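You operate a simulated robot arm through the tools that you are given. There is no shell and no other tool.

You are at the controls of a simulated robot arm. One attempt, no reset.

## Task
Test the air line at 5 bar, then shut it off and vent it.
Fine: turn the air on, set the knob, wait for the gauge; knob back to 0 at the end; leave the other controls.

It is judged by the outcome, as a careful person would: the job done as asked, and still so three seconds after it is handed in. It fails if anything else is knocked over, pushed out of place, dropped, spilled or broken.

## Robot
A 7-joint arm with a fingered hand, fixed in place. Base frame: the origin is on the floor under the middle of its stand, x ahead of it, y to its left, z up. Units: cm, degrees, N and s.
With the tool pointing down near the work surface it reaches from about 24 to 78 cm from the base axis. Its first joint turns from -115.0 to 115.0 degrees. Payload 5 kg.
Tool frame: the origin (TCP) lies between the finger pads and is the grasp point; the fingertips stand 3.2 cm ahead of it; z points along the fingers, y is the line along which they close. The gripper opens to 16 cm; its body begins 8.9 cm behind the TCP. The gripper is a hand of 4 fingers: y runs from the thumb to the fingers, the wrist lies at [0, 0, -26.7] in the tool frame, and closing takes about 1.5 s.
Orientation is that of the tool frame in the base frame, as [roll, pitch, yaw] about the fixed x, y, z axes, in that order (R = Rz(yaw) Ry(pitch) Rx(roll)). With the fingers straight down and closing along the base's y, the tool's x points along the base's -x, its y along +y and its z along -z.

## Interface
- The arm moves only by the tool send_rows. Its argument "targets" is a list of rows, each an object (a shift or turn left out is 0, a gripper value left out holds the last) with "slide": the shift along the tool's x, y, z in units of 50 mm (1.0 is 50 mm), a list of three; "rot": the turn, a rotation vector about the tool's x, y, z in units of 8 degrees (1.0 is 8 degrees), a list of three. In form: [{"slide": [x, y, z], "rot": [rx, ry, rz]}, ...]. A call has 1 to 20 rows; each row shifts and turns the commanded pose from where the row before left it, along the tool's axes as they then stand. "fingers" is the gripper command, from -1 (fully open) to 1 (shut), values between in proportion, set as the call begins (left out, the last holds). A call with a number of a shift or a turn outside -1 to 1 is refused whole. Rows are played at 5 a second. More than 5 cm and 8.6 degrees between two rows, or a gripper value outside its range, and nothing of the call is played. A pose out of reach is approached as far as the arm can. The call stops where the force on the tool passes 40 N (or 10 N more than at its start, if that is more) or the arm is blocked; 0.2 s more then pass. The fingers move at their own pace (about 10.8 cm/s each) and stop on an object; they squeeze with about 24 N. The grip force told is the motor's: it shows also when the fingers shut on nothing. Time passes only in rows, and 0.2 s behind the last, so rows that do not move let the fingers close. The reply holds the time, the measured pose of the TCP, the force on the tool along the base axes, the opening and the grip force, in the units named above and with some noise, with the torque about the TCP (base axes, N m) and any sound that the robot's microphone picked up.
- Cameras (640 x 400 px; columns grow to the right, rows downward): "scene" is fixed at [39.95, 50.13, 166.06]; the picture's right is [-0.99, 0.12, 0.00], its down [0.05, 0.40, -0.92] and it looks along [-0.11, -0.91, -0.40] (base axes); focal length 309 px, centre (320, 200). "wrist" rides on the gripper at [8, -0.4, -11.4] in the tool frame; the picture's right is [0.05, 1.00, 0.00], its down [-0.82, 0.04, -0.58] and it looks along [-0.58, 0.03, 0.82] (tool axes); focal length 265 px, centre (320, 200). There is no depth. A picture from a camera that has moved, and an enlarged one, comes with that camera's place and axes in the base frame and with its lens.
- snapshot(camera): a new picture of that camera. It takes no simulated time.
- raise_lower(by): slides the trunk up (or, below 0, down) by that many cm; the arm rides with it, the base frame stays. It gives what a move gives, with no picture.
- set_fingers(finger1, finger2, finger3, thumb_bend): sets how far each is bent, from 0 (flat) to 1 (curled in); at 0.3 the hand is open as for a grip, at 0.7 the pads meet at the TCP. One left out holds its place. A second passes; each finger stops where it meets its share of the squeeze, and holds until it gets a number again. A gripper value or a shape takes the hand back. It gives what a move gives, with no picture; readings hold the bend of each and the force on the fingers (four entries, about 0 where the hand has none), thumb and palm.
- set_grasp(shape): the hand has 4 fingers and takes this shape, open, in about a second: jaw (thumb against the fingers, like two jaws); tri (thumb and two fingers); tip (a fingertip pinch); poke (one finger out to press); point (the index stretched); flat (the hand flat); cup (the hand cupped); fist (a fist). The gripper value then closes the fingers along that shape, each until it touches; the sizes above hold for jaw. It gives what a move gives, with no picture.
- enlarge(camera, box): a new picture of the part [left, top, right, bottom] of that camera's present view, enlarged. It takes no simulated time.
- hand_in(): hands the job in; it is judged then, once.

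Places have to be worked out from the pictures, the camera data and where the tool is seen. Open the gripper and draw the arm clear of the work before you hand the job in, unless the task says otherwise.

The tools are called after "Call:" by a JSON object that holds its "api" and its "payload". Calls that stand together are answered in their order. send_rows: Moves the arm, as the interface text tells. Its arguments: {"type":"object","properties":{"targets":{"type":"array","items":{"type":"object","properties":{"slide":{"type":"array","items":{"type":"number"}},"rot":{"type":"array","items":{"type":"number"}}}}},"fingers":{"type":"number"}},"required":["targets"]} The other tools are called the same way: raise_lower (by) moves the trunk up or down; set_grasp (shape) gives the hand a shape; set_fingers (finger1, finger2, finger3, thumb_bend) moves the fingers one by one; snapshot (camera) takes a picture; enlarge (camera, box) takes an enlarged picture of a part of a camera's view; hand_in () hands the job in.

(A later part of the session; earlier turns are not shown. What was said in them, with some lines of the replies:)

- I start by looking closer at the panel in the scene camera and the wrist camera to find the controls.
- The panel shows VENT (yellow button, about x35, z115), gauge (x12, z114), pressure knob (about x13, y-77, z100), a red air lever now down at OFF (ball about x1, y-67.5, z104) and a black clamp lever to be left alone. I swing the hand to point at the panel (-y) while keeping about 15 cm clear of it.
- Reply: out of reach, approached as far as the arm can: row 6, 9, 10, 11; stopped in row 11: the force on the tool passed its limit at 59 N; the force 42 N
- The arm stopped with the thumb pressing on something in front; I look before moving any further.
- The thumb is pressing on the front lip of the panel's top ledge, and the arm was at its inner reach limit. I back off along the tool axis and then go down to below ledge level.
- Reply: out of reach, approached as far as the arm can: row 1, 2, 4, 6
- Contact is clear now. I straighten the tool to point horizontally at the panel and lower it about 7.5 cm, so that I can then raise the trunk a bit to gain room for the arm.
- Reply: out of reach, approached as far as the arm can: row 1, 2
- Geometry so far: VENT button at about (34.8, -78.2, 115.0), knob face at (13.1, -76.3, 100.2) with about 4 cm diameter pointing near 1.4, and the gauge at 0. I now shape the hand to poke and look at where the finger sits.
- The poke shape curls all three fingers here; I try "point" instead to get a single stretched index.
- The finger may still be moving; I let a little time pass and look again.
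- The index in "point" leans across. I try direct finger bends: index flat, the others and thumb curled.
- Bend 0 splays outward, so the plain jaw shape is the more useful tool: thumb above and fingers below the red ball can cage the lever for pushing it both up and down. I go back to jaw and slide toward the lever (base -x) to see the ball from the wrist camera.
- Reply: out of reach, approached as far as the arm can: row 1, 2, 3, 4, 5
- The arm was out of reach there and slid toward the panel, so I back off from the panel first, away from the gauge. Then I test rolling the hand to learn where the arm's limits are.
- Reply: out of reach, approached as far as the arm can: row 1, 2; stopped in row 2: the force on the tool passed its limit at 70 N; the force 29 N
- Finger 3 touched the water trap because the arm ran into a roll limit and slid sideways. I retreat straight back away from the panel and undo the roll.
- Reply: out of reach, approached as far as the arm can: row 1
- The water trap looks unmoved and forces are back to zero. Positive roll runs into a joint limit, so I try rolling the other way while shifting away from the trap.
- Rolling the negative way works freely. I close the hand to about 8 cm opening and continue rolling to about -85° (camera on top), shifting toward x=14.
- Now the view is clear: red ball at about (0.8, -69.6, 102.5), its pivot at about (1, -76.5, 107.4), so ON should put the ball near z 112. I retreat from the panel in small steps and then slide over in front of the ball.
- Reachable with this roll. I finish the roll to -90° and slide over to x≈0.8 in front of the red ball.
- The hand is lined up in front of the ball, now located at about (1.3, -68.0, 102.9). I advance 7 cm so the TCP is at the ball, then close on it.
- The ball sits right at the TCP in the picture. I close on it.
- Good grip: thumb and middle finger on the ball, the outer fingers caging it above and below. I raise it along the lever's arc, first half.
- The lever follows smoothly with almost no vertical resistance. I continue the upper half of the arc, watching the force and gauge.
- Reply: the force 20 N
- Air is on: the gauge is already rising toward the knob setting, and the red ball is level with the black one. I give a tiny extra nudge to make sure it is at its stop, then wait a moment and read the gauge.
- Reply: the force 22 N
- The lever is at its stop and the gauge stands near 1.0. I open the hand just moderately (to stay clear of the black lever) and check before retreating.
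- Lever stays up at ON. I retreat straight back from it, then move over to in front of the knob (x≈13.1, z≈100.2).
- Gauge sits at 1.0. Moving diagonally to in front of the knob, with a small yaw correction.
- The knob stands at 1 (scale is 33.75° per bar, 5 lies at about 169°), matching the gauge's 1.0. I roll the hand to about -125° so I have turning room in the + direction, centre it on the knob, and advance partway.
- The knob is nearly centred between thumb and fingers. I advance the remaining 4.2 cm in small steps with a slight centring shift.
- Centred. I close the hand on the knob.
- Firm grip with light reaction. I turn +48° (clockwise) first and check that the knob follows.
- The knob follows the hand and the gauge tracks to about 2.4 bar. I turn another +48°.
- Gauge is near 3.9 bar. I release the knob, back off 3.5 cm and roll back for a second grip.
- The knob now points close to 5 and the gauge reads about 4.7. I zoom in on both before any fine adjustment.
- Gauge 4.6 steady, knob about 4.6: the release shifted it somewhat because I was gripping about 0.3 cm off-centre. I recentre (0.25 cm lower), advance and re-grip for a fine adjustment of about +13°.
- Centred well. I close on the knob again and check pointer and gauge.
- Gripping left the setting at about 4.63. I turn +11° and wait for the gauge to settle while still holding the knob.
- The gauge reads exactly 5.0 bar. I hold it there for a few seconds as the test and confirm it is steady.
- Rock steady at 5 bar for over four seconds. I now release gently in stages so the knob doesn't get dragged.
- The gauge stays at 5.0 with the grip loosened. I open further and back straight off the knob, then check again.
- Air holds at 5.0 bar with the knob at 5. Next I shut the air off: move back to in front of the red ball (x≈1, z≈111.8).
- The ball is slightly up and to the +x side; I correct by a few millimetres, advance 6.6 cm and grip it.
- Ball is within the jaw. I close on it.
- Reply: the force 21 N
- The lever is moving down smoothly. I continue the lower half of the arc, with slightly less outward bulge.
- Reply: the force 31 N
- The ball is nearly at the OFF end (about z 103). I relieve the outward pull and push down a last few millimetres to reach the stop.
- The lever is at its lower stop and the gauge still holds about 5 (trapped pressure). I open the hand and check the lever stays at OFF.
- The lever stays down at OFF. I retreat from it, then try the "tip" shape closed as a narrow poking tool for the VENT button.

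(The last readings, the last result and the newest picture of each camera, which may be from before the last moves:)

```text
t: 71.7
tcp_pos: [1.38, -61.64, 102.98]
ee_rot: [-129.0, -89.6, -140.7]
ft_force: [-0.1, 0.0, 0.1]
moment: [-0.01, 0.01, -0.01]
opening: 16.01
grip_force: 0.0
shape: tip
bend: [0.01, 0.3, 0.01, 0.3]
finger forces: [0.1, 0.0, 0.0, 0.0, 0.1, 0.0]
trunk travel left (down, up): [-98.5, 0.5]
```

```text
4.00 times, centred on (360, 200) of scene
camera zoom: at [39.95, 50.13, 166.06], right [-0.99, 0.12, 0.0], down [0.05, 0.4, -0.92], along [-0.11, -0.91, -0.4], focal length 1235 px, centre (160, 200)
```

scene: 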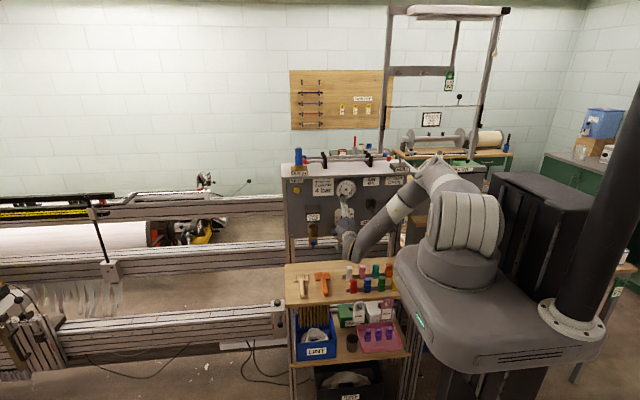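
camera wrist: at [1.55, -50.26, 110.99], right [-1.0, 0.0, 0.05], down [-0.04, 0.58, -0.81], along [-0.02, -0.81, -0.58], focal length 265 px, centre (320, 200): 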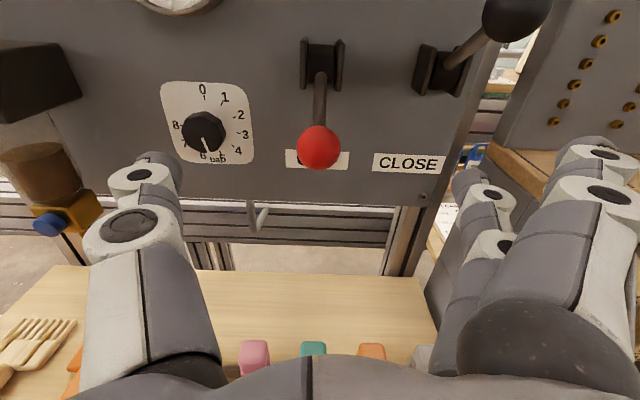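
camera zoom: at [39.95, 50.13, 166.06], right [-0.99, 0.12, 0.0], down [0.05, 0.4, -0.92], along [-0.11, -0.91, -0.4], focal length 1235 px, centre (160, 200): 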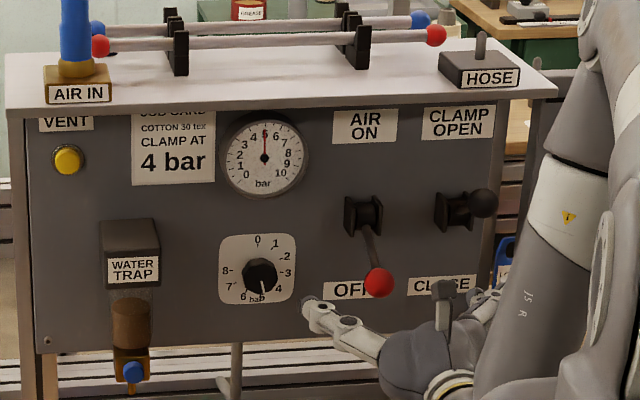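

Lever OFF, knob still at 5, gauge still 5 (trapped). "Tip" splays the other fingers, so I instead pinch the middle finger with the thumb and curl the other two to make a narrow poker.

Call:
{"api": "set_fingers", "payload": {"finger1": 1.0, "finger2": 0.65, "finger3": 1.0, "thumb_bend": 0.7}}

Call:
{"api": "send_rows", "payload": {"targets": [{"slide": [0, 0, 0]}, {"slide": [0, 0, 0]}, {"slide": [0, 0, 0]}]}}

Call:
{"api": "snapshot", "payload": {"camera": "wrist"}}

Call:
{"api": "enlarge", "payload": {"camera": "scene", "box": [280, 150, 440, 250]}}

```text
t: 72.7
tcp_pos: [1.39, -61.75, 102.83]
ee_rot: [-129.2, -89.6, -140.6]
ft_force: [-0.2, -0.2, -1.2]
moment: [-0.02, -0.01, -0.01]
opening: 5.07
grip_force: 0.0
shape: fingers
bend: [1.0, 0.65, 1.0, 0.7]
finger forces: [0.1, 0.1, 0.0, 0.0, 0.0, 0.0]
trunk travel left (down, up): [-98.5, 0.5]
```

```text
t: 73.5
tcp_pos: [1.21, -61.64, 102.87]
ee_rot: [-129.4, -89.6, -140.3]
ft_force: [-0.1, -0.5, 0.6]
moment: [0.01, 0.03, 0.01]
opening: 5.02
grip_force: 0.1
shape: fingers
bend: [1.0, 0.65, 1.0, 0.7]
finger forces: [0.1, 0.0, 0.1, 0.1, 0.0, 0.0]
trunk travel left (down, up): [-98.5, 0.5]
```

```text
taken
camera wrist: at [1.55, -50.26, 110.99], right [-1.0, 0.0, 0.05], down [-0.04, 0.58, -0.81], along [-0.02, -0.81, -0.58], focal length 265 px, centre (320, 200)
```

wrist: 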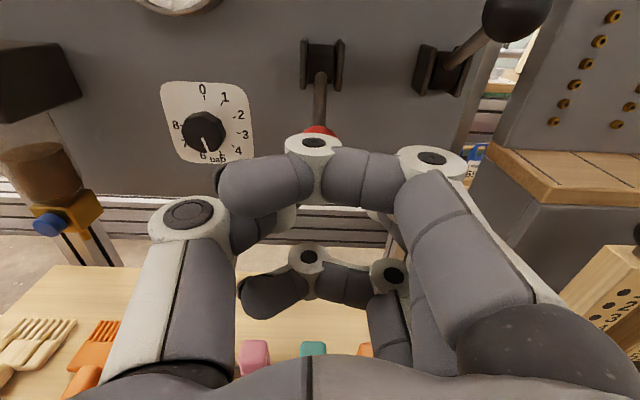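

```text
4.00 times, centred on (360, 200) of scene
camera zoom: at [39.95, 50.13, 166.06], right [-0.99, 0.12, 0.0], down [0.05, 0.4, -0.92], along [-0.11, -0.91, -0.4], focal length 1235 px, centre (160, 200)
```

zoom: 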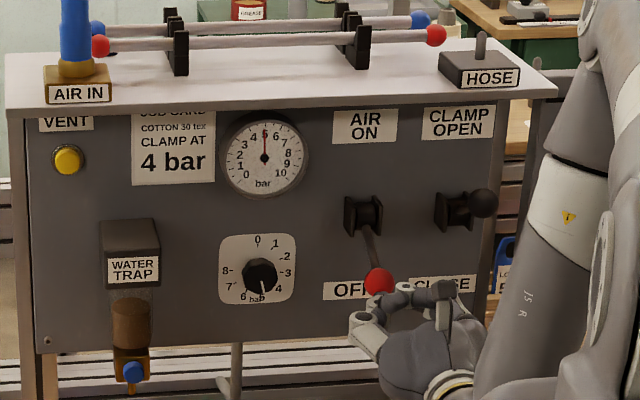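

A curled finger blocks there. The thumb alone makes a better poker: I curl all three fingers and leave the thumb open, then look at its tip.

Call:
{"api": "set_fingers", "payload": {"finger1": 1.0, "finger2": 1.0, "finger3": 1.0, "thumb_bend": 0.3}}

Call:
{"api": "snapshot", "payload": {"camera": "wrist"}}

Call:
{"api": "enlarge", "payload": {"camera": "scene", "box": [340, 200, 420, 250]}}

```text
t: 74.5
tcp_pos: [1.26, -61.68, 102.89]
ee_rot: [-129.2, -89.5, -140.5]
ft_force: [-0.5, -0.5, -0.1]
moment: [0.01, -0.02, 0.01]
opening: 7.79
grip_force: 0.0
shape: fingers
bend: [1.0, 1.0, 1.0, 0.3]
finger forces: [0.1, 0.0, 0.0, 0.1, 0.1, 0.1]
trunk travel left (down, up): [-98.5, 0.5]
```

```text
taken
camera wrist: at [1.55, -50.26, 110.99], right [-1.0, 0.0, 0.05], down [-0.04, 0.58, -0.81], along [-0.02, -0.81, -0.58], focal length 265 px, centre (320, 200)
```

wrist: 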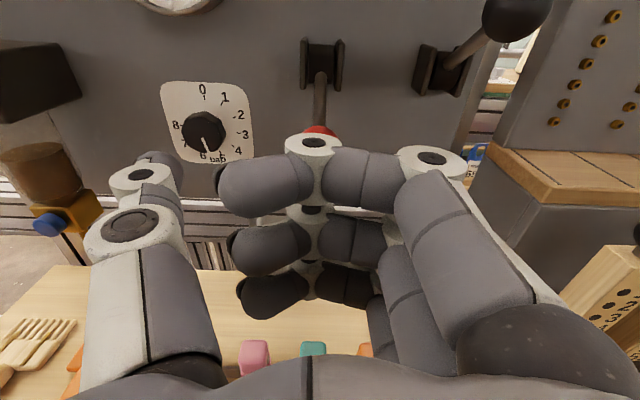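

```text
8.00 times, centred on (380, 225) of scene
camera zoom: at [39.95, 50.13, 166.06], right [-0.99, 0.12, 0.0], down [0.05, 0.4, -0.92], along [-0.11, -0.91, -0.4], focal length 2470 px, centre (-160, 0)
```

zoom: 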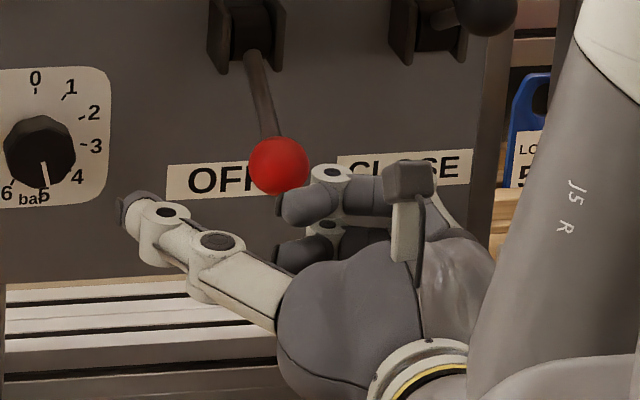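

The thumb tip sits about 9.2 cm to +x and 2.5–3 cm ahead of the TCP. I move to put the thumb tip in front of the VENT button (34.8, 115), staying about 10 cm off the panel.

Call:
{"api": "send_rows", "payload": {"targets": [{"slide": [0.238, -0.49, 0], "rot": [0, 0, 0.35]}, {"slide": [0.238, -0.49, 0]}, {"slide": [0.238, -0.49, 0]}, {"slide": [0.238, -0.49, 0]}, {"slide": [0.238, -0.49, 0]}, {"slide": [0.238, -0.49, 0]}, {"slide": [0.238, -0.49, 0]}, {"slide": [0.238, -0.49, 0]}, {"slide": [0.238, -0.49, 0]}, {"slide": [0.238, -0.49, 0]}, {"slide": [0, 0, 0]}, {"slide": [0, 0, 0]}]}}

Call:
{"api": "snapshot", "payload": {"camera": "wrist"}}

Call:
{"api": "enlarge", "payload": {"camera": "scene", "box": [270, 150, 430, 250]}}

```text
t: 77.1
tcp_pos: [25.22, -61.55, 116.04]
ee_rot: [-95.0, -87.0, -174.9]
ft_force: [-0.7, -0.5, -0.9]
moment: [0.0, -0.01, 0.02]
opening: 7.8
grip_force: 0.0
shape: fingers
bend: [1.0, 1.0, 1.0, 0.3]
finger forces: [0.1, 0.0, 0.0, 0.0, 0.1, 0.0]
trunk travel left (down, up): [-98.5, 0.5]
```

```text
taken
camera wrist: at [25.05, -50.15, 124.04], right [-1.0, 0.0, 0.0], down [0.0, 0.58, -0.81], along [0.0, -0.81, -0.58], focal length 265 px, centre (320, 200)
```

wrist: 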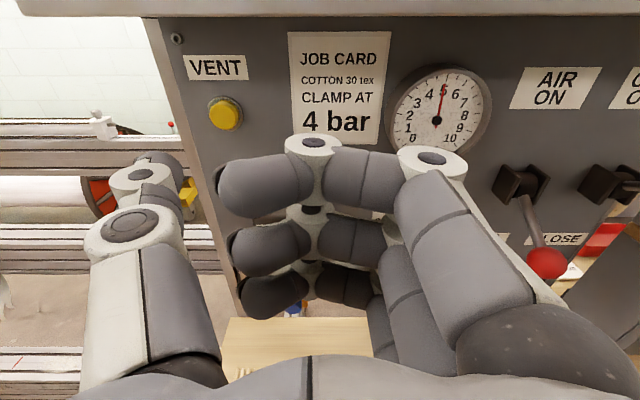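

```text
4.00 times, centred on (350, 200) of scene
camera zoom: at [39.95, 50.13, 166.06], right [-0.99, 0.12, 0.0], down [0.05, 0.4, -0.92], along [-0.11, -0.91, -0.4], focal length 1235 px, centre (200, 200)
```

zoom: 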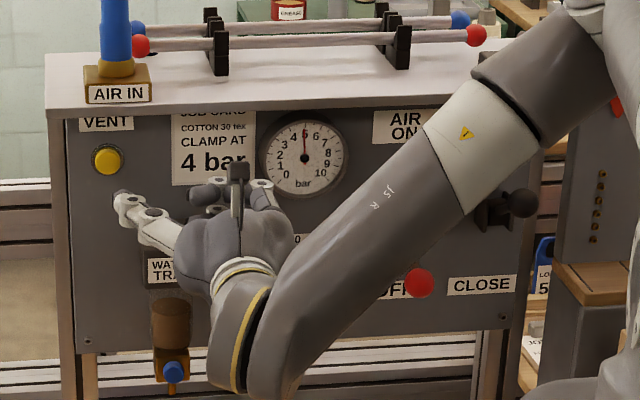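

The thumb tip is near (34.3, -64, 116.3) and the VENT button at (34.9, -78.0, 115.2). I lower about 0.9 cm, shift 0.5 cm and advance to roughly 1.5 cm before the button.

Call:
{"api": "send_rows", "payload": {"targets": [{"slide": [-0.18, -0.1, 0.2]}, {"slide": [0, 0, 0.35]}, {"slide": [0, 0, 0.35]}, {"slide": [0, 0, 0.35]}, {"slide": [0, 0, 0.35]}, {"slide": [0, 0, 0.35]}, {"slide": [0, 0, 0.3]}, {"slide": [0, 0, 0]}]}}

Call:
{"api": "snapshot", "payload": {"camera": "wrist"}}

Call:
{"api": "enlarge", "payload": {"camera": "scene", "box": [280, 160, 360, 210]}}

```text
t: 78.9
tcp_pos: [25.66, -72.93, 115.09]
ee_rot: [-94.7, -86.9, -175.1]
ft_force: [0.1, 0.7, -1.0]
moment: [-0.01, 0.0, -0.02]
opening: 7.79
grip_force: 0.1
shape: fingers
bend: [1.0, 1.0, 1.0, 0.3]
finger forces: [0.0, 0.0, 0.0, 0.0, 0.0, 0.0]
trunk travel left (down, up): [-98.5, 0.5]
```

```text
taken
camera wrist: at [25.55, -61.44, 123.2], right [-1.0, 0.0, 0.0], down [0.0, 0.58, -0.81], along [0.01, -0.81, -0.58], focal length 265 px, centre (320, 200)
```

wrist: 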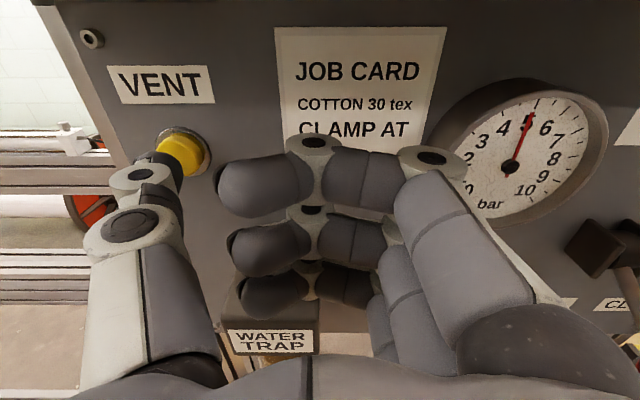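

```text
8.00 times, centred on (320, 185) of scene
camera zoom: at [39.95, 50.13, 166.06], right [-0.99, 0.12, 0.0], down [0.05, 0.4, -0.92], along [-0.11, -0.91, -0.4], focal length 2470 px, centre (320, 320)
```

zoom: 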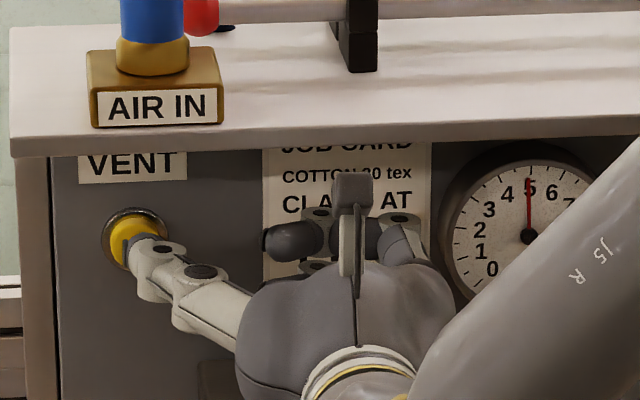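

The thumb tip lines up with the button. I press forward in small steps, watching force and gauge.

Call:
{"api": "send_rows", "payload": {"targets": [{"slide": [0, 0, 0.1]}, {"slide": [0, 0, 0.1]}, {"slide": [0, 0, 0.1]}, {"slide": [0, 0, 0.1]}, {"slide": [0, 0, 0.1]}]}}

Call:
{"api": "snapshot", "payload": {"camera": "wrist"}}

```text
t: 80.1
tcp_pos: [25.85, -75.28, 115.13]
ee_rot: [-94.5, -86.9, -175.2]
ft_force: [-0.4, 2.2, -0.2]
moment: [-0.05, -0.04, 0.23]
opening: 7.83
grip_force: 1.0
shape: fingers
bend: [1.0, 1.0, 1.0, 0.3]
finger forces: [0.1, 0.0, 0.0, 0.0, 3.0, 0.0]
trunk travel left (down, up): [-98.5, 0.5]
heard: click
```

```text
taken
camera wrist: at [25.6, -63.86, 123.18], right [-1.0, -0.01, 0.0], down [0.0, 0.58, -0.81], along [0.01, -0.81, -0.58], focal length 265 px, centre (320, 200)
```

wrist: 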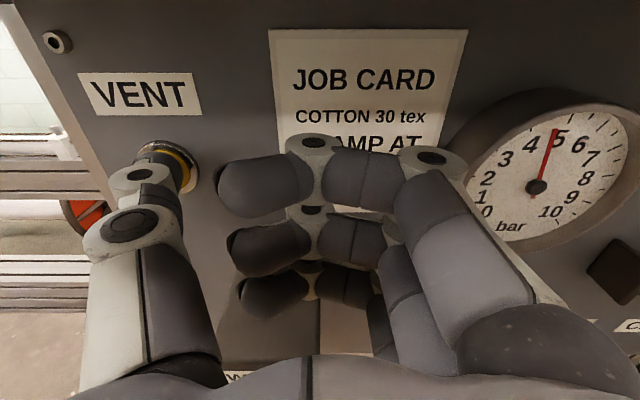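

A click: the button is pressed with a light 3 N. I hold it and watch the gauge drop.

Call:
{"api": "send_rows", "payload": {"targets": [{"slide": [0, 0, 0.03]}, {"slide": [0, 0, 0]}, {"slide": [0, 0, 0]}, {"slide": [0, 0, 0]}, {"slide": [0, 0, 0]}, {"slide": [0, 0, 0]}, {"slide": [0, 0, 0]}, {"slide": [0, 0, 0]}, {"slide": [0, 0, 0]}, {"slide": [0, 0, 0]}]}}

Call:
{"api": "snapshot", "payload": {"camera": "wrist"}}

```text
t: 82.3
tcp_pos: [25.79, -75.36, 115.13]
ee_rot: [-94.3, -86.8, -175.4]
ft_force: [-2.1, 4.9, -0.8]
moment: [0.0, 0.13, 0.52]
opening: 7.81
grip_force: 3.2
shape: fingers
bend: [1.0, 1.0, 1.0, 0.3]
finger forces: [0.0, 0.1, 0.1, 0.0, 6.1, 0.1]
trunk travel left (down, up): [-98.5, 0.5]
```

```text
taken
camera wrist: at [25.57, -64.0, 123.21], right [-1.0, 0.0, 0.0], down [0.0, 0.58, -0.81], along [0.01, -0.81, -0.58], focal length 265 px, centre (320, 200)
```

wrist: 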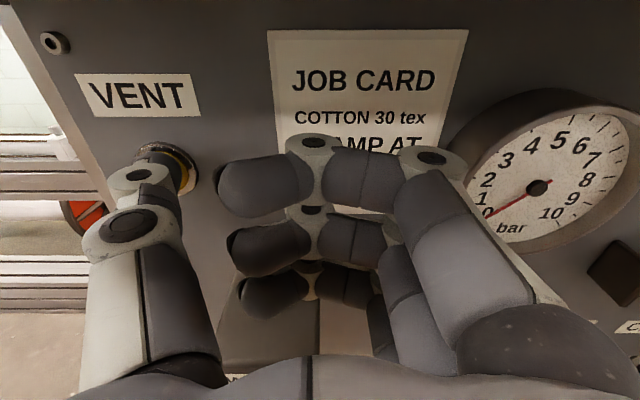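

The gauge is down near 0. I hold a little longer to vent completely and then read it closely.

Call:
{"api": "send_rows", "payload": {"targets": [{"slide": [0, 0, 0]}, {"slide": [0, 0, 0]}, {"slide": [0, 0, 0]}, {"slide": [0, 0, 0]}, {"slide": [0, 0, 0]}, {"slide": [0, 0, 0]}, {"slide": [0, 0, 0]}, {"slide": [0, 0, 0]}, {"slide": [0, 0, 0]}, {"slide": [0, 0, 0]}]}}

Call:
{"api": "enlarge", "payload": {"camera": "wrist", "box": [440, 80, 640, 250]}}

```text
t: 84.5
tcp_pos: [25.77, -75.39, 115.21]
ee_rot: [-94.3, -86.9, -175.5]
ft_force: [-2.5, 6.2, -0.4]
moment: [0.07, 0.1, 0.48]
opening: 7.83
grip_force: 2.1
shape: fingers
bend: [1.0, 1.0, 1.0, 0.3]
finger forces: [0.1, 0.0, 0.0, 0.0, 5.8, 0.0]
trunk travel left (down, up): [-98.5, 0.5]
```

```text
2.35 times, centred on (540, 165) of wrist
camera zoom: at [25.57, -63.99, 123.21], right [-1.0, 0.0, 0.0], down [0.0, 0.58, -0.81], along [0.01, -0.81, -0.58], focal length 624 px, centre (-198, 282)
```

zoom: 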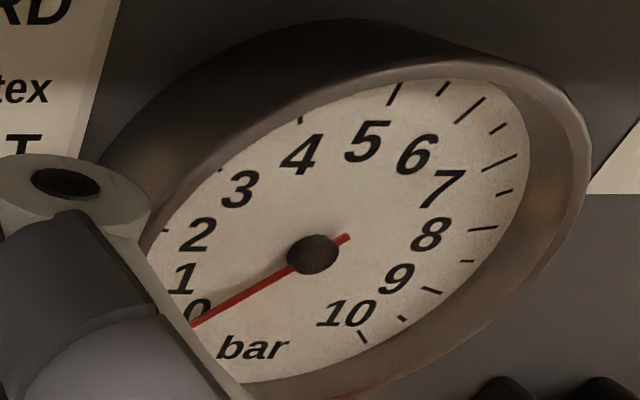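

Gauge reads 0: vented. I release the button and back straight away from the panel.

Call:
{"api": "send_rows", "payload": {"targets": [{"slide": [0, 0, -0.2]}, {"slide": [0, 0, -0.35]}, {"slide": [0, 0, -0.35]}, {"slide": [0, 0, -0.35]}, {"slide": [0, 0, -0.35]}, {"slide": [0, 0, -0.35]}, {"slide": [0, 0, -0.35]}, {"slide": [0, 0, -0.35]}, {"slide": [0, 0, 0]}]}}

Call:
{"api": "enlarge", "payload": {"camera": "scene", "box": [280, 150, 440, 250]}}

Call:
{"api": "snapshot", "payload": {"camera": "wrist"}}

```text
t: 86.5
tcp_pos: [25.7, -62.2, 115.14]
ee_rot: [-94.9, -86.9, -174.6]
ft_force: [0.1, 0.4, 0.4]
moment: [0.01, 0.01, 0.01]
opening: 7.81
grip_force: 0.0
shape: fingers
bend: [1.0, 1.0, 1.0, 0.3]
finger forces: [0.1, 0.0, 0.0, 0.0, 0.0, 0.0]
trunk travel left (down, up): [-98.5, 0.5]
```

```text
4.00 times, centred on (360, 200) of scene
camera zoom: at [39.95, 50.13, 166.06], right [-0.99, 0.12, 0.0], down [0.05, 0.4, -0.92], along [-0.11, -0.91, -0.4], focal length 1235 px, centre (160, 200)
```

zoom: 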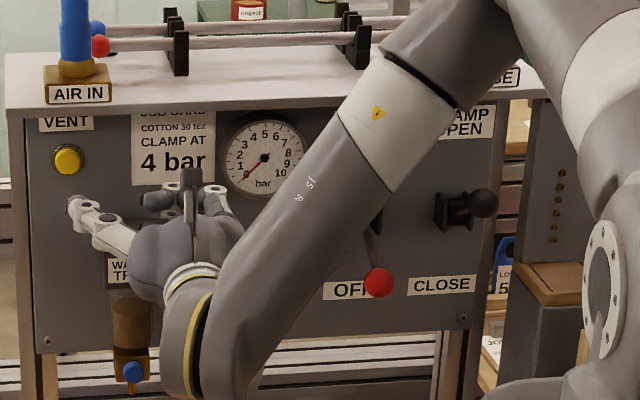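

```text
taken
camera wrist: at [25.57, -50.8, 123.21], right [-1.0, 0.0, 0.0], down [0.0, 0.58, -0.81], along [0.01, -0.81, -0.58], focal length 265 px, centre (320, 200)
```

wrist: 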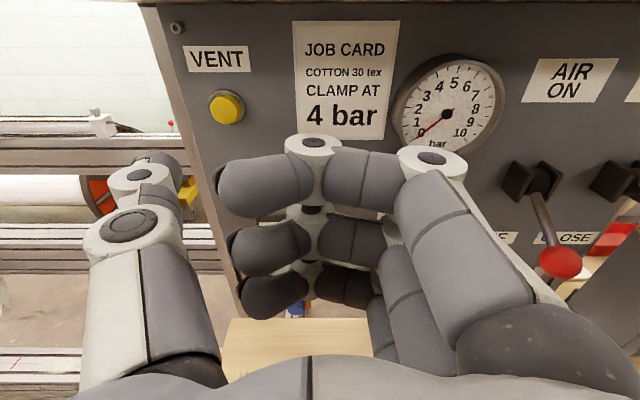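

VENT sprang back, gauge 0, lever OFF, knob still at 5. I reshape the hand to a jaw of about 6.7 cm and go back to the knob.

Call:
{"api": "set_grasp", "payload": {"shape": "jaw"}}

Call:
{"api": "send_rows", "payload": {"targets": [{"slide": [-0.3725, 0.304, 0]}, {"slide": [-0.3725, 0.304, 0]}, {"slide": [-0.3725, 0.304, 0]}, {"slide": [-0.3725, 0.304, 0]}, {"slide": [-0.3725, 0.304, 0]}, {"slide": [-0.3725, 0.304, 0]}, {"slide": [-0.3725, 0.304, 0]}, {"slide": [-0.3725, 0.304, 0]}, {"slide": [0, 0, 0]}], "fingers": 0.15}}

Call:
{"api": "snapshot", "payload": {"camera": "wrist"}}

```text
t: 87.4
tcp_pos: [25.69, -62.18, 115.17]
ee_rot: [-94.8, -86.8, -174.9]
ft_force: [-0.5, 0.8, 0.3]
moment: [0.02, 0.0, 0.01]
opening: 16.01
grip_force: 0.1
shape: jaw
bend: [0.3, 0.3, 0.3, 0.3]
finger forces: [0.1, 0.1, 0.0, 0.1, 0.0, 0.1]
trunk travel left (down, up): [-98.5, 0.5]
```

```text
t: 89.4
tcp_pos: [14.47, -62.26, 99.69]
ee_rot: [-94.8, -86.9, -174.9]
ft_force: [-0.2, -0.1, -0.1]
moment: [0.02, 0.0, -0.02]
opening: 6.84
grip_force: 0.1
shape: jaw
bend: [0.73, 0.73, 0.73, 0.7]
finger forces: [0.0, 0.1, 0.0, 0.0, 0.0, 0.1]
trunk travel left (down, up): [-98.5, 0.5]
```

```text
taken
camera wrist: at [14.25, -50.84, 107.69], right [-1.0, 0.0, 0.0], down [0.0, 0.58, -0.81], along [0.01, -0.81, -0.58], focal length 265 px, centre (320, 200)
```

wrist: 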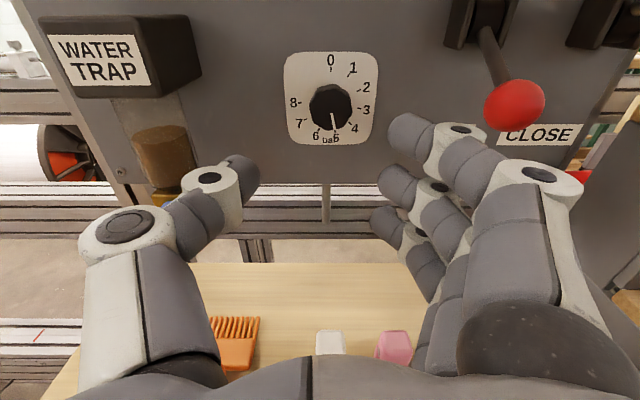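

I correct toward the knob axis (x 13.5, z 100.25) and roll the hand + to about -30° for the first back-turn grip.

Call:
{"api": "send_rows", "payload": {"targets": [{"slide": [0.1, 0.19, 0]}, {"rot": [0, 0, 1]}, {"rot": [0, 0, 1]}, {"rot": [0, 0, 1]}, {"rot": [0, 0, 1]}, {"rot": [0, 0, 1]}, {"rot": [0, 0, 1]}, {"rot": [0, 0, 1]}, {"slide": [0, 0, 0]}]}}

Call:
{"api": "snapshot", "payload": {"camera": "wrist"}}

```text
t: 91.4
tcp_pos: [13.44, -62.3, 100.18]
ee_rot: [-90.3, -30.8, -179.7]
ft_force: [-0.5, -0.4, -0.7]
moment: [0.0, -0.02, -0.03]
opening: 6.89
grip_force: 0.1
shape: jaw
bend: [0.73, 0.73, 0.73, 0.7]
finger forces: [0.0, 0.0, 0.1, 0.0, 0.1, 0.0]
trunk travel left (down, up): [-98.5, 0.5]
```

```text
taken
camera wrist: at [6.56, -50.83, 104.59], right [-0.56, 0.0, -0.83], down [0.68, 0.58, -0.45], along [0.48, -0.81, -0.32], focal length 265 px, centre (320, 200)
```

wrist: 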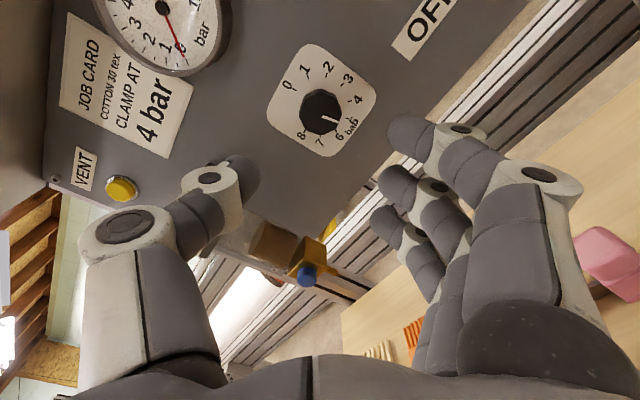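

Reach is fine and the knob is centred. I advance to 3.5 cm short, check, and then go on.

Call:
{"api": "send_rows", "payload": {"targets": [{"slide": [0, 0, 0.35]}, {"slide": [0, 0, 0.35]}, {"slide": [0, 0, 0.35]}, {"slide": [0, 0, 0.35]}, {"slide": [0, 0, 0.35]}, {"slide": [0, 0, 0]}]}}

Call:
{"api": "snapshot", "payload": {"camera": "wrist"}}

```text
t: 92.8
tcp_pos: [13.5, -70.92, 100.1]
ee_rot: [-90.3, -30.9, -179.5]
ft_force: [-1.5, -0.5, -0.8]
moment: [0.0, 0.01, 0.01]
opening: 6.88
grip_force: 0.1
shape: jaw
bend: [0.73, 0.73, 0.73, 0.7]
finger forces: [0.0, 0.1, 0.0, 0.1, 0.0, 0.0]
trunk travel left (down, up): [-98.5, 0.5]
```

```text
taken
camera wrist: at [6.68, -59.62, 104.56], right [-0.56, 0.0, -0.83], down [0.68, 0.58, -0.45], along [0.48, -0.81, -0.33], focal length 265 px, centre (320, 200)
```

wrist: 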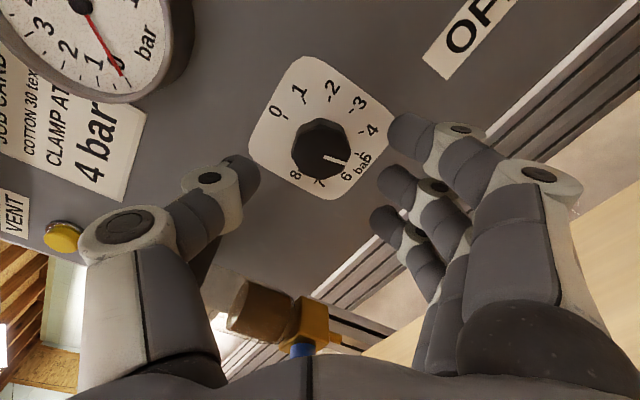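

Centred between thumb and middle finger. I advance the last 3.7 cm and close.

Call:
{"api": "send_rows", "payload": {"targets": [{"slide": [0.02, 0.01, 0.25]}, {"slide": [0, 0, 0.25]}, {"slide": [0, 0, 0.24]}, {"slide": [0, 0, 0]}]}}

Call:
{"api": "send_rows", "payload": {"targets": [{"slide": [0, 0, 0]}, {"slide": [0, 0, 0]}, {"slide": [0, 0, 0]}, {"slide": [0, 0, 0]}, {"slide": [0, 0, 0]}, {"slide": [0, 0, 0]}], "fingers": 1.0}}

Call:
{"api": "snapshot", "payload": {"camera": "wrist"}}

```text
t: 93.8
tcp_pos: [13.39, -74.66, 100.08]
ee_rot: [-90.3, -30.9, -179.6]
ft_force: [-0.1, -0.6, 0.0]
moment: [0.0, -0.01, 0.0]
opening: 6.89
grip_force: 0.2
shape: jaw
bend: [0.73, 0.73, 0.73, 0.7]
finger forces: [0.0, 0.1, 0.0, 0.0, 0.0, 0.0]
trunk travel left (down, up): [-98.5, 0.5]
```

```text
t: 95.2
tcp_pos: [13.66, -74.7, 100.25]
ee_rot: [-90.1, -31.0, -179.6]
ft_force: [6.0, -4.2, 9.0]
moment: [-0.09, -0.02, 0.03]
opening: 1.6
grip_force: 24.3
shape: jaw
bend: [0.68, 0.73, 0.68, 0.7]
finger forces: [0.1, 9.4, 0.2, 0.0, 21.4, 0.1]
trunk travel left (down, up): [-98.5, 0.5]
```

```text
taken
camera wrist: at [6.63, -63.3, 104.68], right [-0.56, 0.0, -0.83], down [0.67, 0.58, -0.45], along [0.48, -0.81, -0.32], focal length 265 px, centre (320, 200)
```

wrist: 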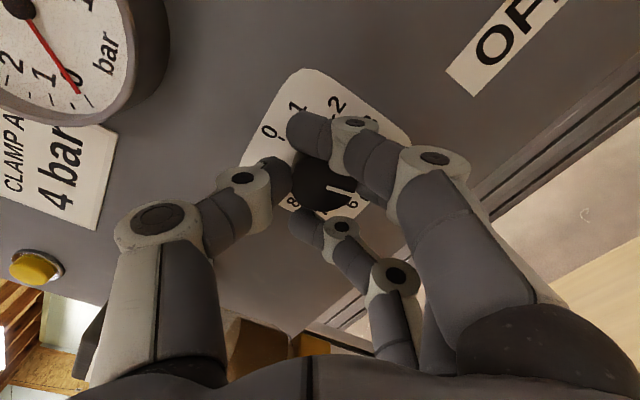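

Nicely centred grip (middle finger and thumb). I turn the knob back -48° twice.

Call:
{"api": "send_rows", "payload": {"targets": [{"rot": [0, 0, -1]}, {"rot": [0, 0, -1]}, {"rot": [0, 0, -1]}, {"rot": [0, 0, -1]}, {"rot": [0, 0, -1]}, {"rot": [0, 0, -1]}, {"slide": [0, 0, 0]}]}}

Call:
{"api": "send_rows", "payload": {"targets": [{"rot": [0, 0, -1]}, {"rot": [0, 0, -1]}, {"rot": [0, 0, -1]}, {"rot": [0, 0, -1]}, {"rot": [0, 0, -1]}, {"rot": [0, 0, -1]}, {"slide": [0, 0, 0]}]}}

Call:
{"api": "snapshot", "payload": {"camera": "wrist"}}

Call:
{"api": "enlarge", "payload": {"camera": "scene", "box": [325, 170, 365, 230]}}

```text
t: 96.8
tcp_pos: [13.52, -74.65, 100.13]
ee_rot: [-91.2, -79.0, -178.6]
ft_force: [11.8, -7.4, 10.0]
moment: [-0.18, -0.01, 0.1]
opening: 1.6
grip_force: 24.1
shape: jaw
bend: [0.68, 0.73, 0.68, 0.7]
finger forces: [0.1, 8.0, 0.0, 0.0, 23.0, 0.0]
trunk travel left (down, up): [-98.5, 0.5]
```

```text
t: 98.4
tcp_pos: [13.58, -74.74, 99.96]
ee_rot: [90.7, -53.1, -0.1]
ft_force: [16.3, -2.9, 0.3]
moment: [-0.1, -0.02, 0.19]
opening: 1.6
grip_force: 23.6
shape: jaw
bend: [0.68, 0.73, 0.68, 0.7]
finger forces: [0.0, 8.7, 0.1, 0.0, 21.5, 0.0]
trunk travel left (down, up): [-98.5, 0.5]
```

```text
taken
camera wrist: at [18.54, -63.23, 106.14], right [-0.77, -0.01, 0.64], down [-0.53, 0.58, -0.62], along [-0.37, -0.82, -0.45], focal length 265 px, centre (320, 200)
```

wrist: 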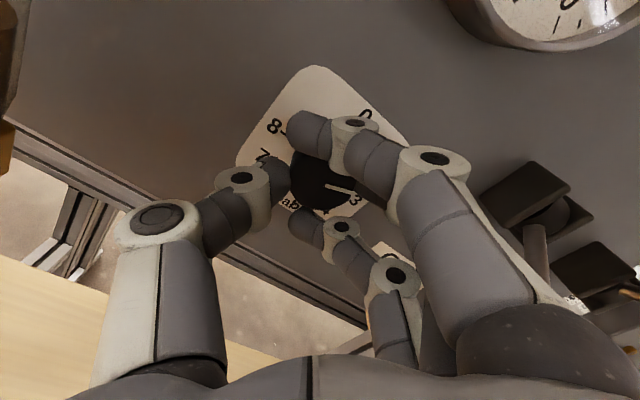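

```text
6.67 times, centred on (345, 200) of scene
camera zoom: at [39.95, 50.13, 166.06], right [-0.99, 0.12, 0.0], down [0.05, 0.4, -0.92], along [-0.11, -0.91, -0.4], focal length 2058 px, centre (153, 200)
```

zoom: 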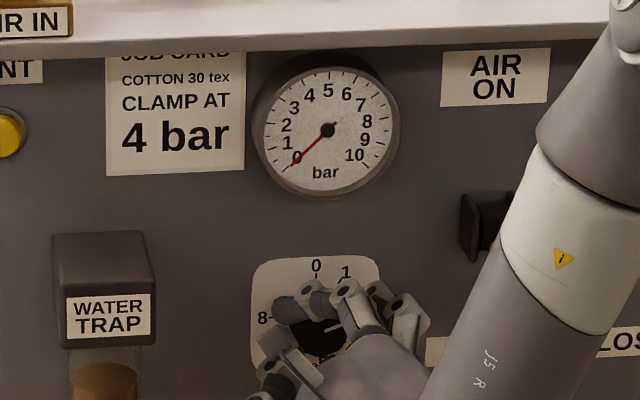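

Knob is at about 2.2. I release gently, back off 3.5 cm, roll + again by 96° for the second grip.

Call:
{"api": "send_rows", "payload": {"targets": [{"slide": [0, 0, 0]}, {"slide": [0, 0, 0]}], "fingers": 0.7}}

Call:
{"api": "send_rows", "payload": {"targets": [{"slide": [0, 0, 0]}, {"slide": [0, 0, 0]}, {"slide": [0, 0, 0]}, {"slide": [0, 0, -0.2]}, {"slide": [0, 0, -0.25]}, {"slide": [0, 0, -0.25]}, {"slide": [0, 0, 0]}], "fingers": 0.15}}

Call:
{"api": "send_rows", "payload": {"targets": [{"rot": [0, 0, 1]}, {"rot": [0, 0, 1]}, {"rot": [0, 0, 1]}, {"rot": [0, 0, 1]}, {"rot": [0, 0, 1]}, {"rot": [0, 0, 1]}, {"rot": [0, 0, 1]}, {"rot": [0, 0, 1]}, {"rot": [0, 0, 1]}, {"rot": [0, 0, 1]}, {"rot": [0, 0, 1]}, {"slide": [0, 0, 0]}]}}

Call:
{"api": "snapshot", "payload": {"camera": "wrist"}}

Call:
{"api": "enlarge", "payload": {"camera": "scene", "box": [325, 170, 365, 230]}}

```text
t: 99.0
tcp_pos: [13.02, -74.73, 99.84]
ee_rot: [90.6, -53.1, -0.4]
ft_force: [-0.5, 0.7, -2.7]
moment: [0.05, 0.01, -0.02]
opening: 2.36
grip_force: 4.6
shape: jaw
bend: [0.7, 0.73, 0.66, 0.7]
finger forces: [1.1, 1.9, 0.1, 0.0, 4.1, 0.0]
trunk travel left (down, up): [-98.5, 0.5]
```

```text
t: 100.6
tcp_pos: [13.44, -71.19, 99.96]
ee_rot: [90.5, -53.1, -0.1]
ft_force: [-0.5, 0.1, 0.0]
moment: [0.03, 0.01, -0.01]
opening: 6.73
grip_force: 0.0
shape: jaw
bend: [0.73, 0.73, 0.73, 0.7]
finger forces: [0.0, 0.0, 0.0, 0.0, 0.0, 0.0]
trunk travel left (down, up): [-98.5, 0.5]
```

```text
t: 103.2
tcp_pos: [13.32, -71.11, 99.94]
ee_rot: [-90.3, -38.9, -179.5]
ft_force: [0.6, 0.3, -0.5]
moment: [0.02, -0.05, 0.0]
opening: 6.74
grip_force: 0.0
shape: jaw
bend: [0.73, 0.73, 0.73, 0.7]
finger forces: [0.0, 0.1, 0.0, 0.0, 0.0, 0.0]
trunk travel left (down, up): [-98.5, 0.5]
```

```text
taken
camera wrist: at [7.17, -59.77, 105.43], right [-0.67, 0.0, -0.75], down [0.61, 0.58, -0.54], along [0.43, -0.81, -0.39], focal length 265 px, centre (320, 200)
```

wrist: 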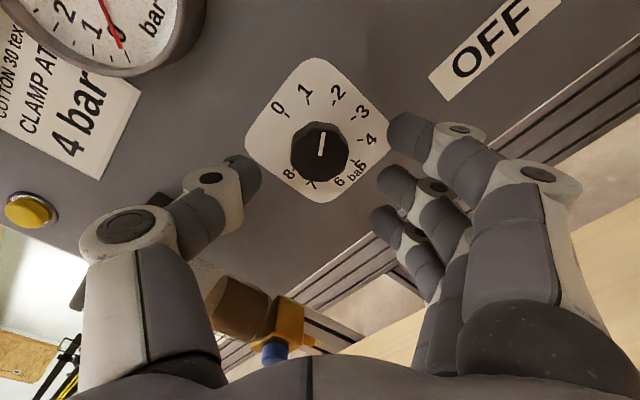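

```text
6.67 times, centred on (345, 200) of scene
camera zoom: at [39.95, 50.13, 166.06], right [-0.99, 0.12, 0.0], down [0.05, 0.4, -0.92], along [-0.11, -0.91, -0.4], focal length 2058 px, centre (153, 200)
```

zoom: 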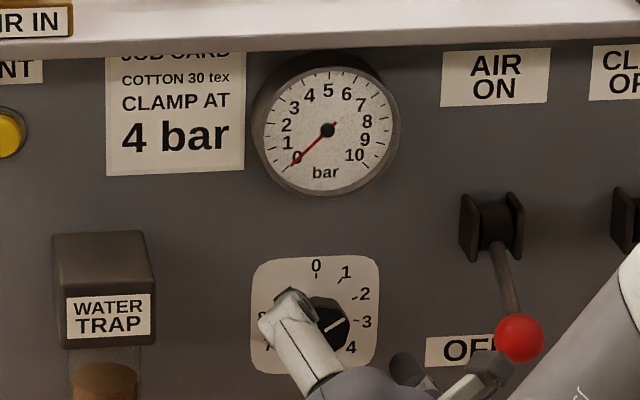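

Pointer is at about 1.67 (56° from 0). I advance again, grip, and turn back about 50° first, then check.

Call:
{"api": "send_rows", "payload": {"targets": [{"slide": [0.02, -0.02, 0.24]}, {"slide": [0, 0, 0.24]}, {"slide": [0, 0, 0.23]}, {"slide": [0, 0, 0]}]}}

Call:
{"api": "send_rows", "payload": {"targets": [{"slide": [0, 0, 0]}, {"slide": [0, 0, 0]}, {"slide": [0, 0, 0]}, {"slide": [0, 0, 0]}, {"slide": [0, 0, 0]}, {"slide": [0, 0, 0]}], "fingers": 1.0}}

Call:
{"api": "send_rows", "payload": {"targets": [{"rot": [0, 0, -1]}, {"rot": [0, 0, -1]}, {"rot": [0, 0, -1]}, {"rot": [0, 0, -1]}, {"rot": [0, 0, -1]}, {"rot": [0, 0, -1]}, {"slide": [0, 0, 0]}]}}

Call:
{"api": "snapshot", "payload": {"camera": "wrist"}}

Call:
{"api": "enlarge", "payload": {"camera": "scene", "box": [325, 205, 365, 230]}}

```text
t: 104.2
tcp_pos: [13.4, -74.68, 100.16]
ee_rot: [-90.3, -38.8, -179.5]
ft_force: [-0.1, -0.3, 0.0]
moment: [0.01, 0.0, 0.03]
opening: 6.76
grip_force: 0.1
shape: jaw
bend: [0.73, 0.73, 0.73, 0.7]
finger forces: [0.1, 0.1, 0.0, 0.0, 0.0, 0.0]
trunk travel left (down, up): [-98.5, 0.5]
```

```text
t: 105.6
tcp_pos: [13.36, -74.7, 100.25]
ee_rot: [-90.1, -38.9, -179.5]
ft_force: [7.1, -4.7, 7.2]
moment: [-0.1, -0.01, 0.05]
opening: 1.68
grip_force: 23.2
shape: jaw
bend: [0.68, 0.73, 0.69, 0.7]
finger forces: [0.1, 9.7, 3.8, 0.0, 21.9, 0.0]
trunk travel left (down, up): [-98.5, 0.5]
```

```text
t: 107.2
tcp_pos: [13.59, -74.8, 100.06]
ee_rot: [-95.1, -87.1, -174.5]
ft_force: [14.1, -4.3, 5.0]
moment: [-0.13, -0.01, 0.19]
opening: 1.63
grip_force: 23.6
shape: jaw
bend: [0.68, 0.73, 0.7, 0.7]
finger forces: [0.1, 8.7, 2.5, 0.0, 24.5, 0.1]
trunk travel left (down, up): [-98.5, 0.5]
```

```text
taken
camera wrist: at [13.41, -63.33, 108.21], right [-1.0, -0.01, 0.0], down [0.0, 0.58, -0.81], along [0.0, -0.81, -0.58], focal length 265 px, centre (320, 200)
```

wrist: 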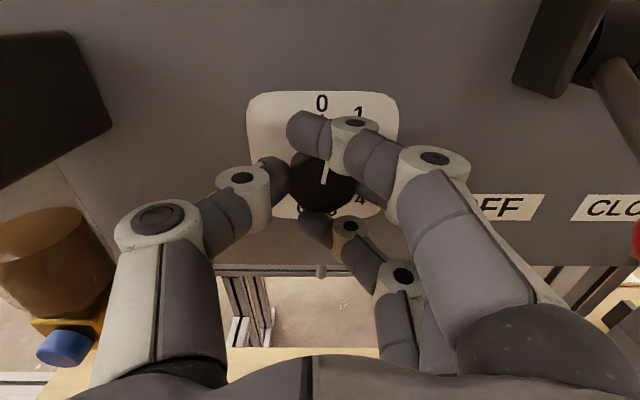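

```text
16.00 times, centred on (345, 218) of scene
camera zoom: at [39.95, 50.13, 166.06], right [-0.99, 0.12, 0.0], down [0.05, 0.4, -0.92], along [-0.11, -0.91, -0.4], focal length 4940 px, centre (-80, -80)
```

zoom: 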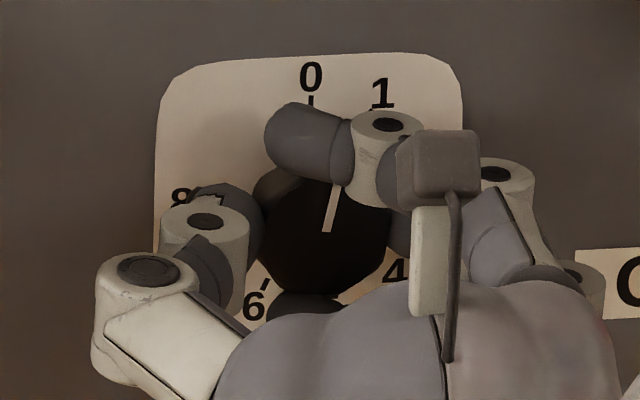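

About 12° remains to 0. I turn back a further 9° and look closely.

Call:
{"api": "send_rows", "payload": {"targets": [{"rot": [0, 0, -0.6]}, {"rot": [0, 0, -0.6]}, {"slide": [0, 0, 0]}, {"slide": [0, 0, 0]}]}}

Call:
{"api": "enlarge", "payload": {"camera": "wrist", "box": [260, 80, 400, 220]}}

Call:
{"api": "enlarge", "payload": {"camera": "scene", "box": [325, 205, 365, 230]}}

```text
t: 108.2
tcp_pos: [13.63, -74.7, 100.25]
ee_rot: [92.6, -83.4, -2.3]
ft_force: [16.8, -4.5, 2.4]
moment: [-0.14, -0.05, 0.25]
opening: 1.68
grip_force: 24.0
shape: jaw
bend: [0.68, 0.73, 0.7, 0.7]
finger forces: [0.1, 8.5, 2.5, 0.1, 25.3, 0.0]
trunk travel left (down, up): [-98.5, 0.5]
```

```text
2.86 times, centred on (330, 150) of wrist
camera zoom: at [14.73, -63.33, 108.09], right [-0.99, -0.01, 0.17], down [-0.14, 0.58, -0.8], along [-0.09, -0.81, -0.57], focal length 758 px, centre (291, 343)
```

zoom: 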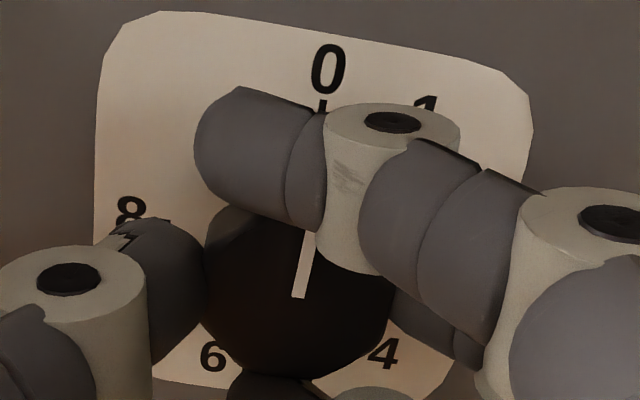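

```text
16.00 times, centred on (345, 218) of scene
camera zoom: at [39.95, 50.13, 166.06], right [-0.99, 0.12, 0.0], down [0.05, 0.4, -0.92], along [-0.11, -0.91, -0.4], focal length 4940 px, centre (-80, -80)
```

zoom: 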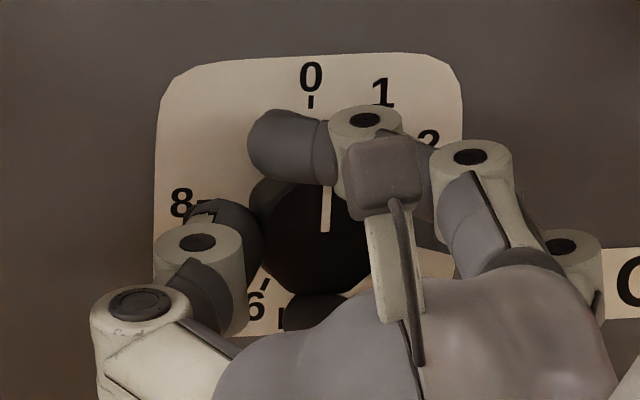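

The pointer now looks at 0 within about 2°. I release gently and back off to verify with a clear view.

Call:
{"api": "send_rows", "payload": {"targets": [{"slide": [0, 0, 0]}, {"slide": [0, 0, 0]}], "fingers": 0.7}}

Call:
{"api": "send_rows", "payload": {"targets": [{"slide": [0, 0, 0]}, {"slide": [0, 0, 0]}], "fingers": 0.55}}

Call:
{"api": "send_rows", "payload": {"targets": [{"slide": [0, 0, 0]}, {"slide": [0, 0, 0]}, {"slide": [0, 0, -0.2]}, {"slide": [0, 0, -0.25]}, {"slide": [0, 0, -0.3]}, {"slide": [0, 0, 0]}], "fingers": 0.15}}

Call:
{"api": "enlarge", "payload": {"camera": "wrist", "box": [240, 60, 400, 200]}}

Call:
{"api": "enlarge", "payload": {"camera": "scene", "box": [325, 205, 365, 230]}}

```text
t: 108.8
tcp_pos: [12.96, -74.71, 100.24]
ee_rot: [93.2, -83.5, -3.2]
ft_force: [1.1, -0.6, 0.1]
moment: [-0.01, 0.02, 0.0]
opening: 2.3
grip_force: 5.5
shape: jaw
bend: [0.66, 0.73, 0.66, 0.7]
finger forces: [0.1, 1.9, 0.0, 0.1, 3.5, 0.1]
trunk travel left (down, up): [-98.5, 0.5]
```

```text
t: 109.4
tcp_pos: [13.46, -74.74, 100.15]
ee_rot: [92.6, -83.6, -2.3]
ft_force: [1.8, 1.0, -1.1]
moment: [0.03, 0.01, 0.05]
opening: 3.7
grip_force: 0.0
shape: jaw
bend: [0.73, 0.73, 0.73, 0.7]
finger forces: [0.0, 0.3, 0.1, 0.0, 2.1, 0.0]
trunk travel left (down, up): [-98.5, 0.5]
```

```text
t: 110.8
tcp_pos: [13.36, -71.09, 100.23]
ee_rot: [92.1, -83.5, -2.0]
ft_force: [-0.3, 0.8, 0.3]
moment: [-0.01, -0.02, 0.0]
opening: 6.71
grip_force: 0.0
shape: jaw
bend: [0.73, 0.73, 0.73, 0.7]
finger forces: [0.1, 0.1, 0.1, 0.0, 0.1, 0.0]
trunk travel left (down, up): [-98.5, 0.5]
```

```text
2.86 times, centred on (320, 130) of wrist
camera zoom: at [14.51, -59.57, 108.16], right [-0.99, -0.01, 0.16], down [-0.14, 0.58, -0.8], along [-0.09, -0.81, -0.57], focal length 758 px, centre (320, 400)
```

zoom: 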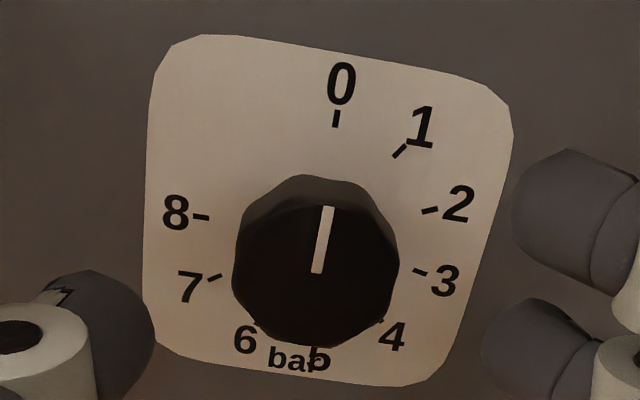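

```text
16.00 times, centred on (345, 218) of scene
camera zoom: at [39.95, 50.13, 166.06], right [-0.99, 0.12, 0.0], down [0.05, 0.4, -0.92], along [-0.11, -0.91, -0.4], focal length 4940 px, centre (-80, -80)
```

zoom: 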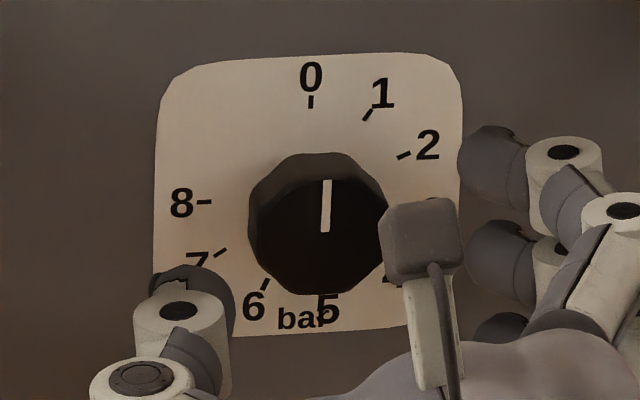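

The pointer stands at 0 (within about 1°), gauge 0, lever OFF. I open the hand and draw the arm back clear of the panel.

Call:
{"api": "send_rows", "payload": {"targets": [{"slide": [0, 0, -0.3]}, {"slide": [0, 0, -0.35]}, {"slide": [0, 0, -0.35]}, {"slide": [0, 0, -0.35]}, {"slide": [0, 0, -0.35]}, {"slide": [0, 0, 0]}]}}

Call:
{"api": "send_rows", "payload": {"targets": [{"slide": [0, 0, 0]}, {"slide": [0, -0.3, -0.1]}, {"slide": [0, -0.3, -0.2]}, {"slide": [0, -0.3, -0.2]}, {"slide": [0, 0, 0]}, {"slide": [0, 0, 0]}, {"slide": [0, 0, 0]}], "fingers": -1.0}}

Call:
{"api": "snapshot", "payload": {"camera": "scene"}}

Call:
{"api": "snapshot", "payload": {"camera": "wrist"}}

Call:
{"api": "enlarge", "payload": {"camera": "scene", "box": [280, 150, 440, 250]}}

```text
t: 112.2
tcp_pos: [13.38, -62.44, 100.18]
ee_rot: [92.2, -83.4, -2.1]
ft_force: [0.6, -0.3, 0.0]
moment: [-0.01, 0.0, -0.04]
opening: 6.74
grip_force: 0.1
shape: jaw
bend: [0.73, 0.73, 0.73, 0.7]
finger forces: [0.0, 0.1, 0.0, 0.0, 0.1, 0.1]
trunk travel left (down, up): [-98.5, 0.5]
```

```text
t: 113.8
tcp_pos: [17.6, -59.98, 99.61]
ee_rot: [92.2, -83.5, -2.1]
ft_force: [0.2, -0.2, 0.9]
moment: [-0.02, -0.02, 0.03]
opening: 15.98
grip_force: 0.1
shape: jaw
bend: [0.3, 0.3, 0.3, 0.3]
finger forces: [0.0, 0.1, 0.1, 0.0, 0.0, 0.0]
trunk travel left (down, up): [-98.5, 0.5]
```

```text
taken
```

scene: 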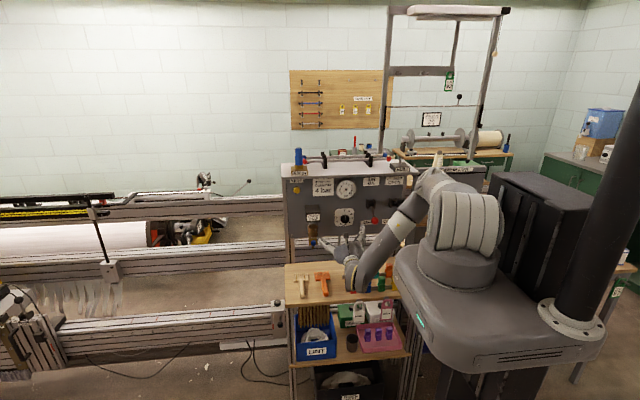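

```text
taken
camera wrist: at [18.81, -48.54, 107.61], right [-0.99, -0.01, 0.16], down [-0.14, 0.58, -0.8], along [-0.09, -0.81, -0.57], focal length 265 px, centre (320, 200)
```

wrist: 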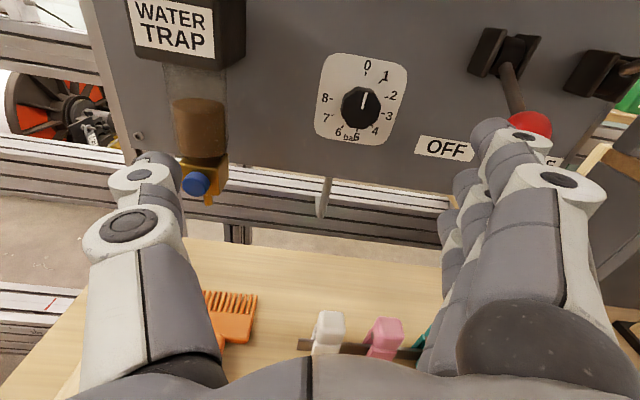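

```text
4.00 times, centred on (360, 200) of scene
camera zoom: at [39.95, 50.13, 166.06], right [-0.99, 0.12, 0.0], down [0.05, 0.4, -0.92], along [-0.11, -0.91, -0.4], focal length 1235 px, centre (160, 200)
```

zoom: 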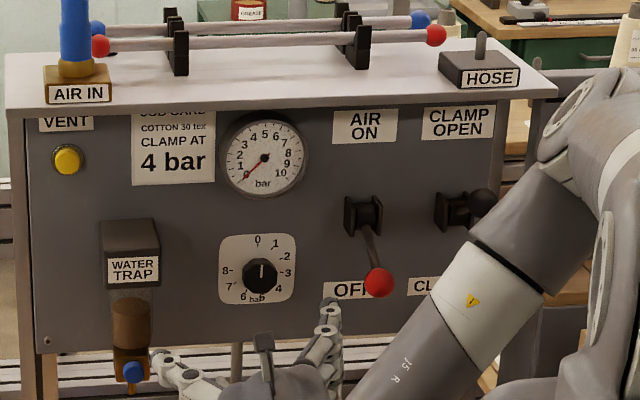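

Everything is as wanted: red lever at OFF, gauge at 0, knob at 0, VENT sprung back, clamp lever and water trap unchanged, hand open and clear. I hand the job in.

Call:
{"api": "hand_in", "payload": {}}

```text
The job is handed in.
```

The air line was tested at 5 bar, then shut off and vented, and the job is handed in.

- **Test:** I turned the air on with the red lever and set the knob. The gauge read 5.0 bar and held there for over four seconds. On the way up it paused at 4.6 because the knob slipped slightly when I let go, so I re-gripped it and set it to 5.
- **Shut off and vented:** I put the lever back to OFF and held VENT until the gauge read 0. The button sprang back when released.
- **Final state:** The knob is at 0, within about 1°, and the hand is open and clear of the panel. I didn't operate the clamp lever or the water trap.

There were two unplanned contacts early on, both when the arm ran out of reach. The thumb pressed on the front edge of the panel's top ledge (peak 59 N), and a finger pressed on the water trap (peak 70 N). In the pictures afterwards neither looked moved or damaged.
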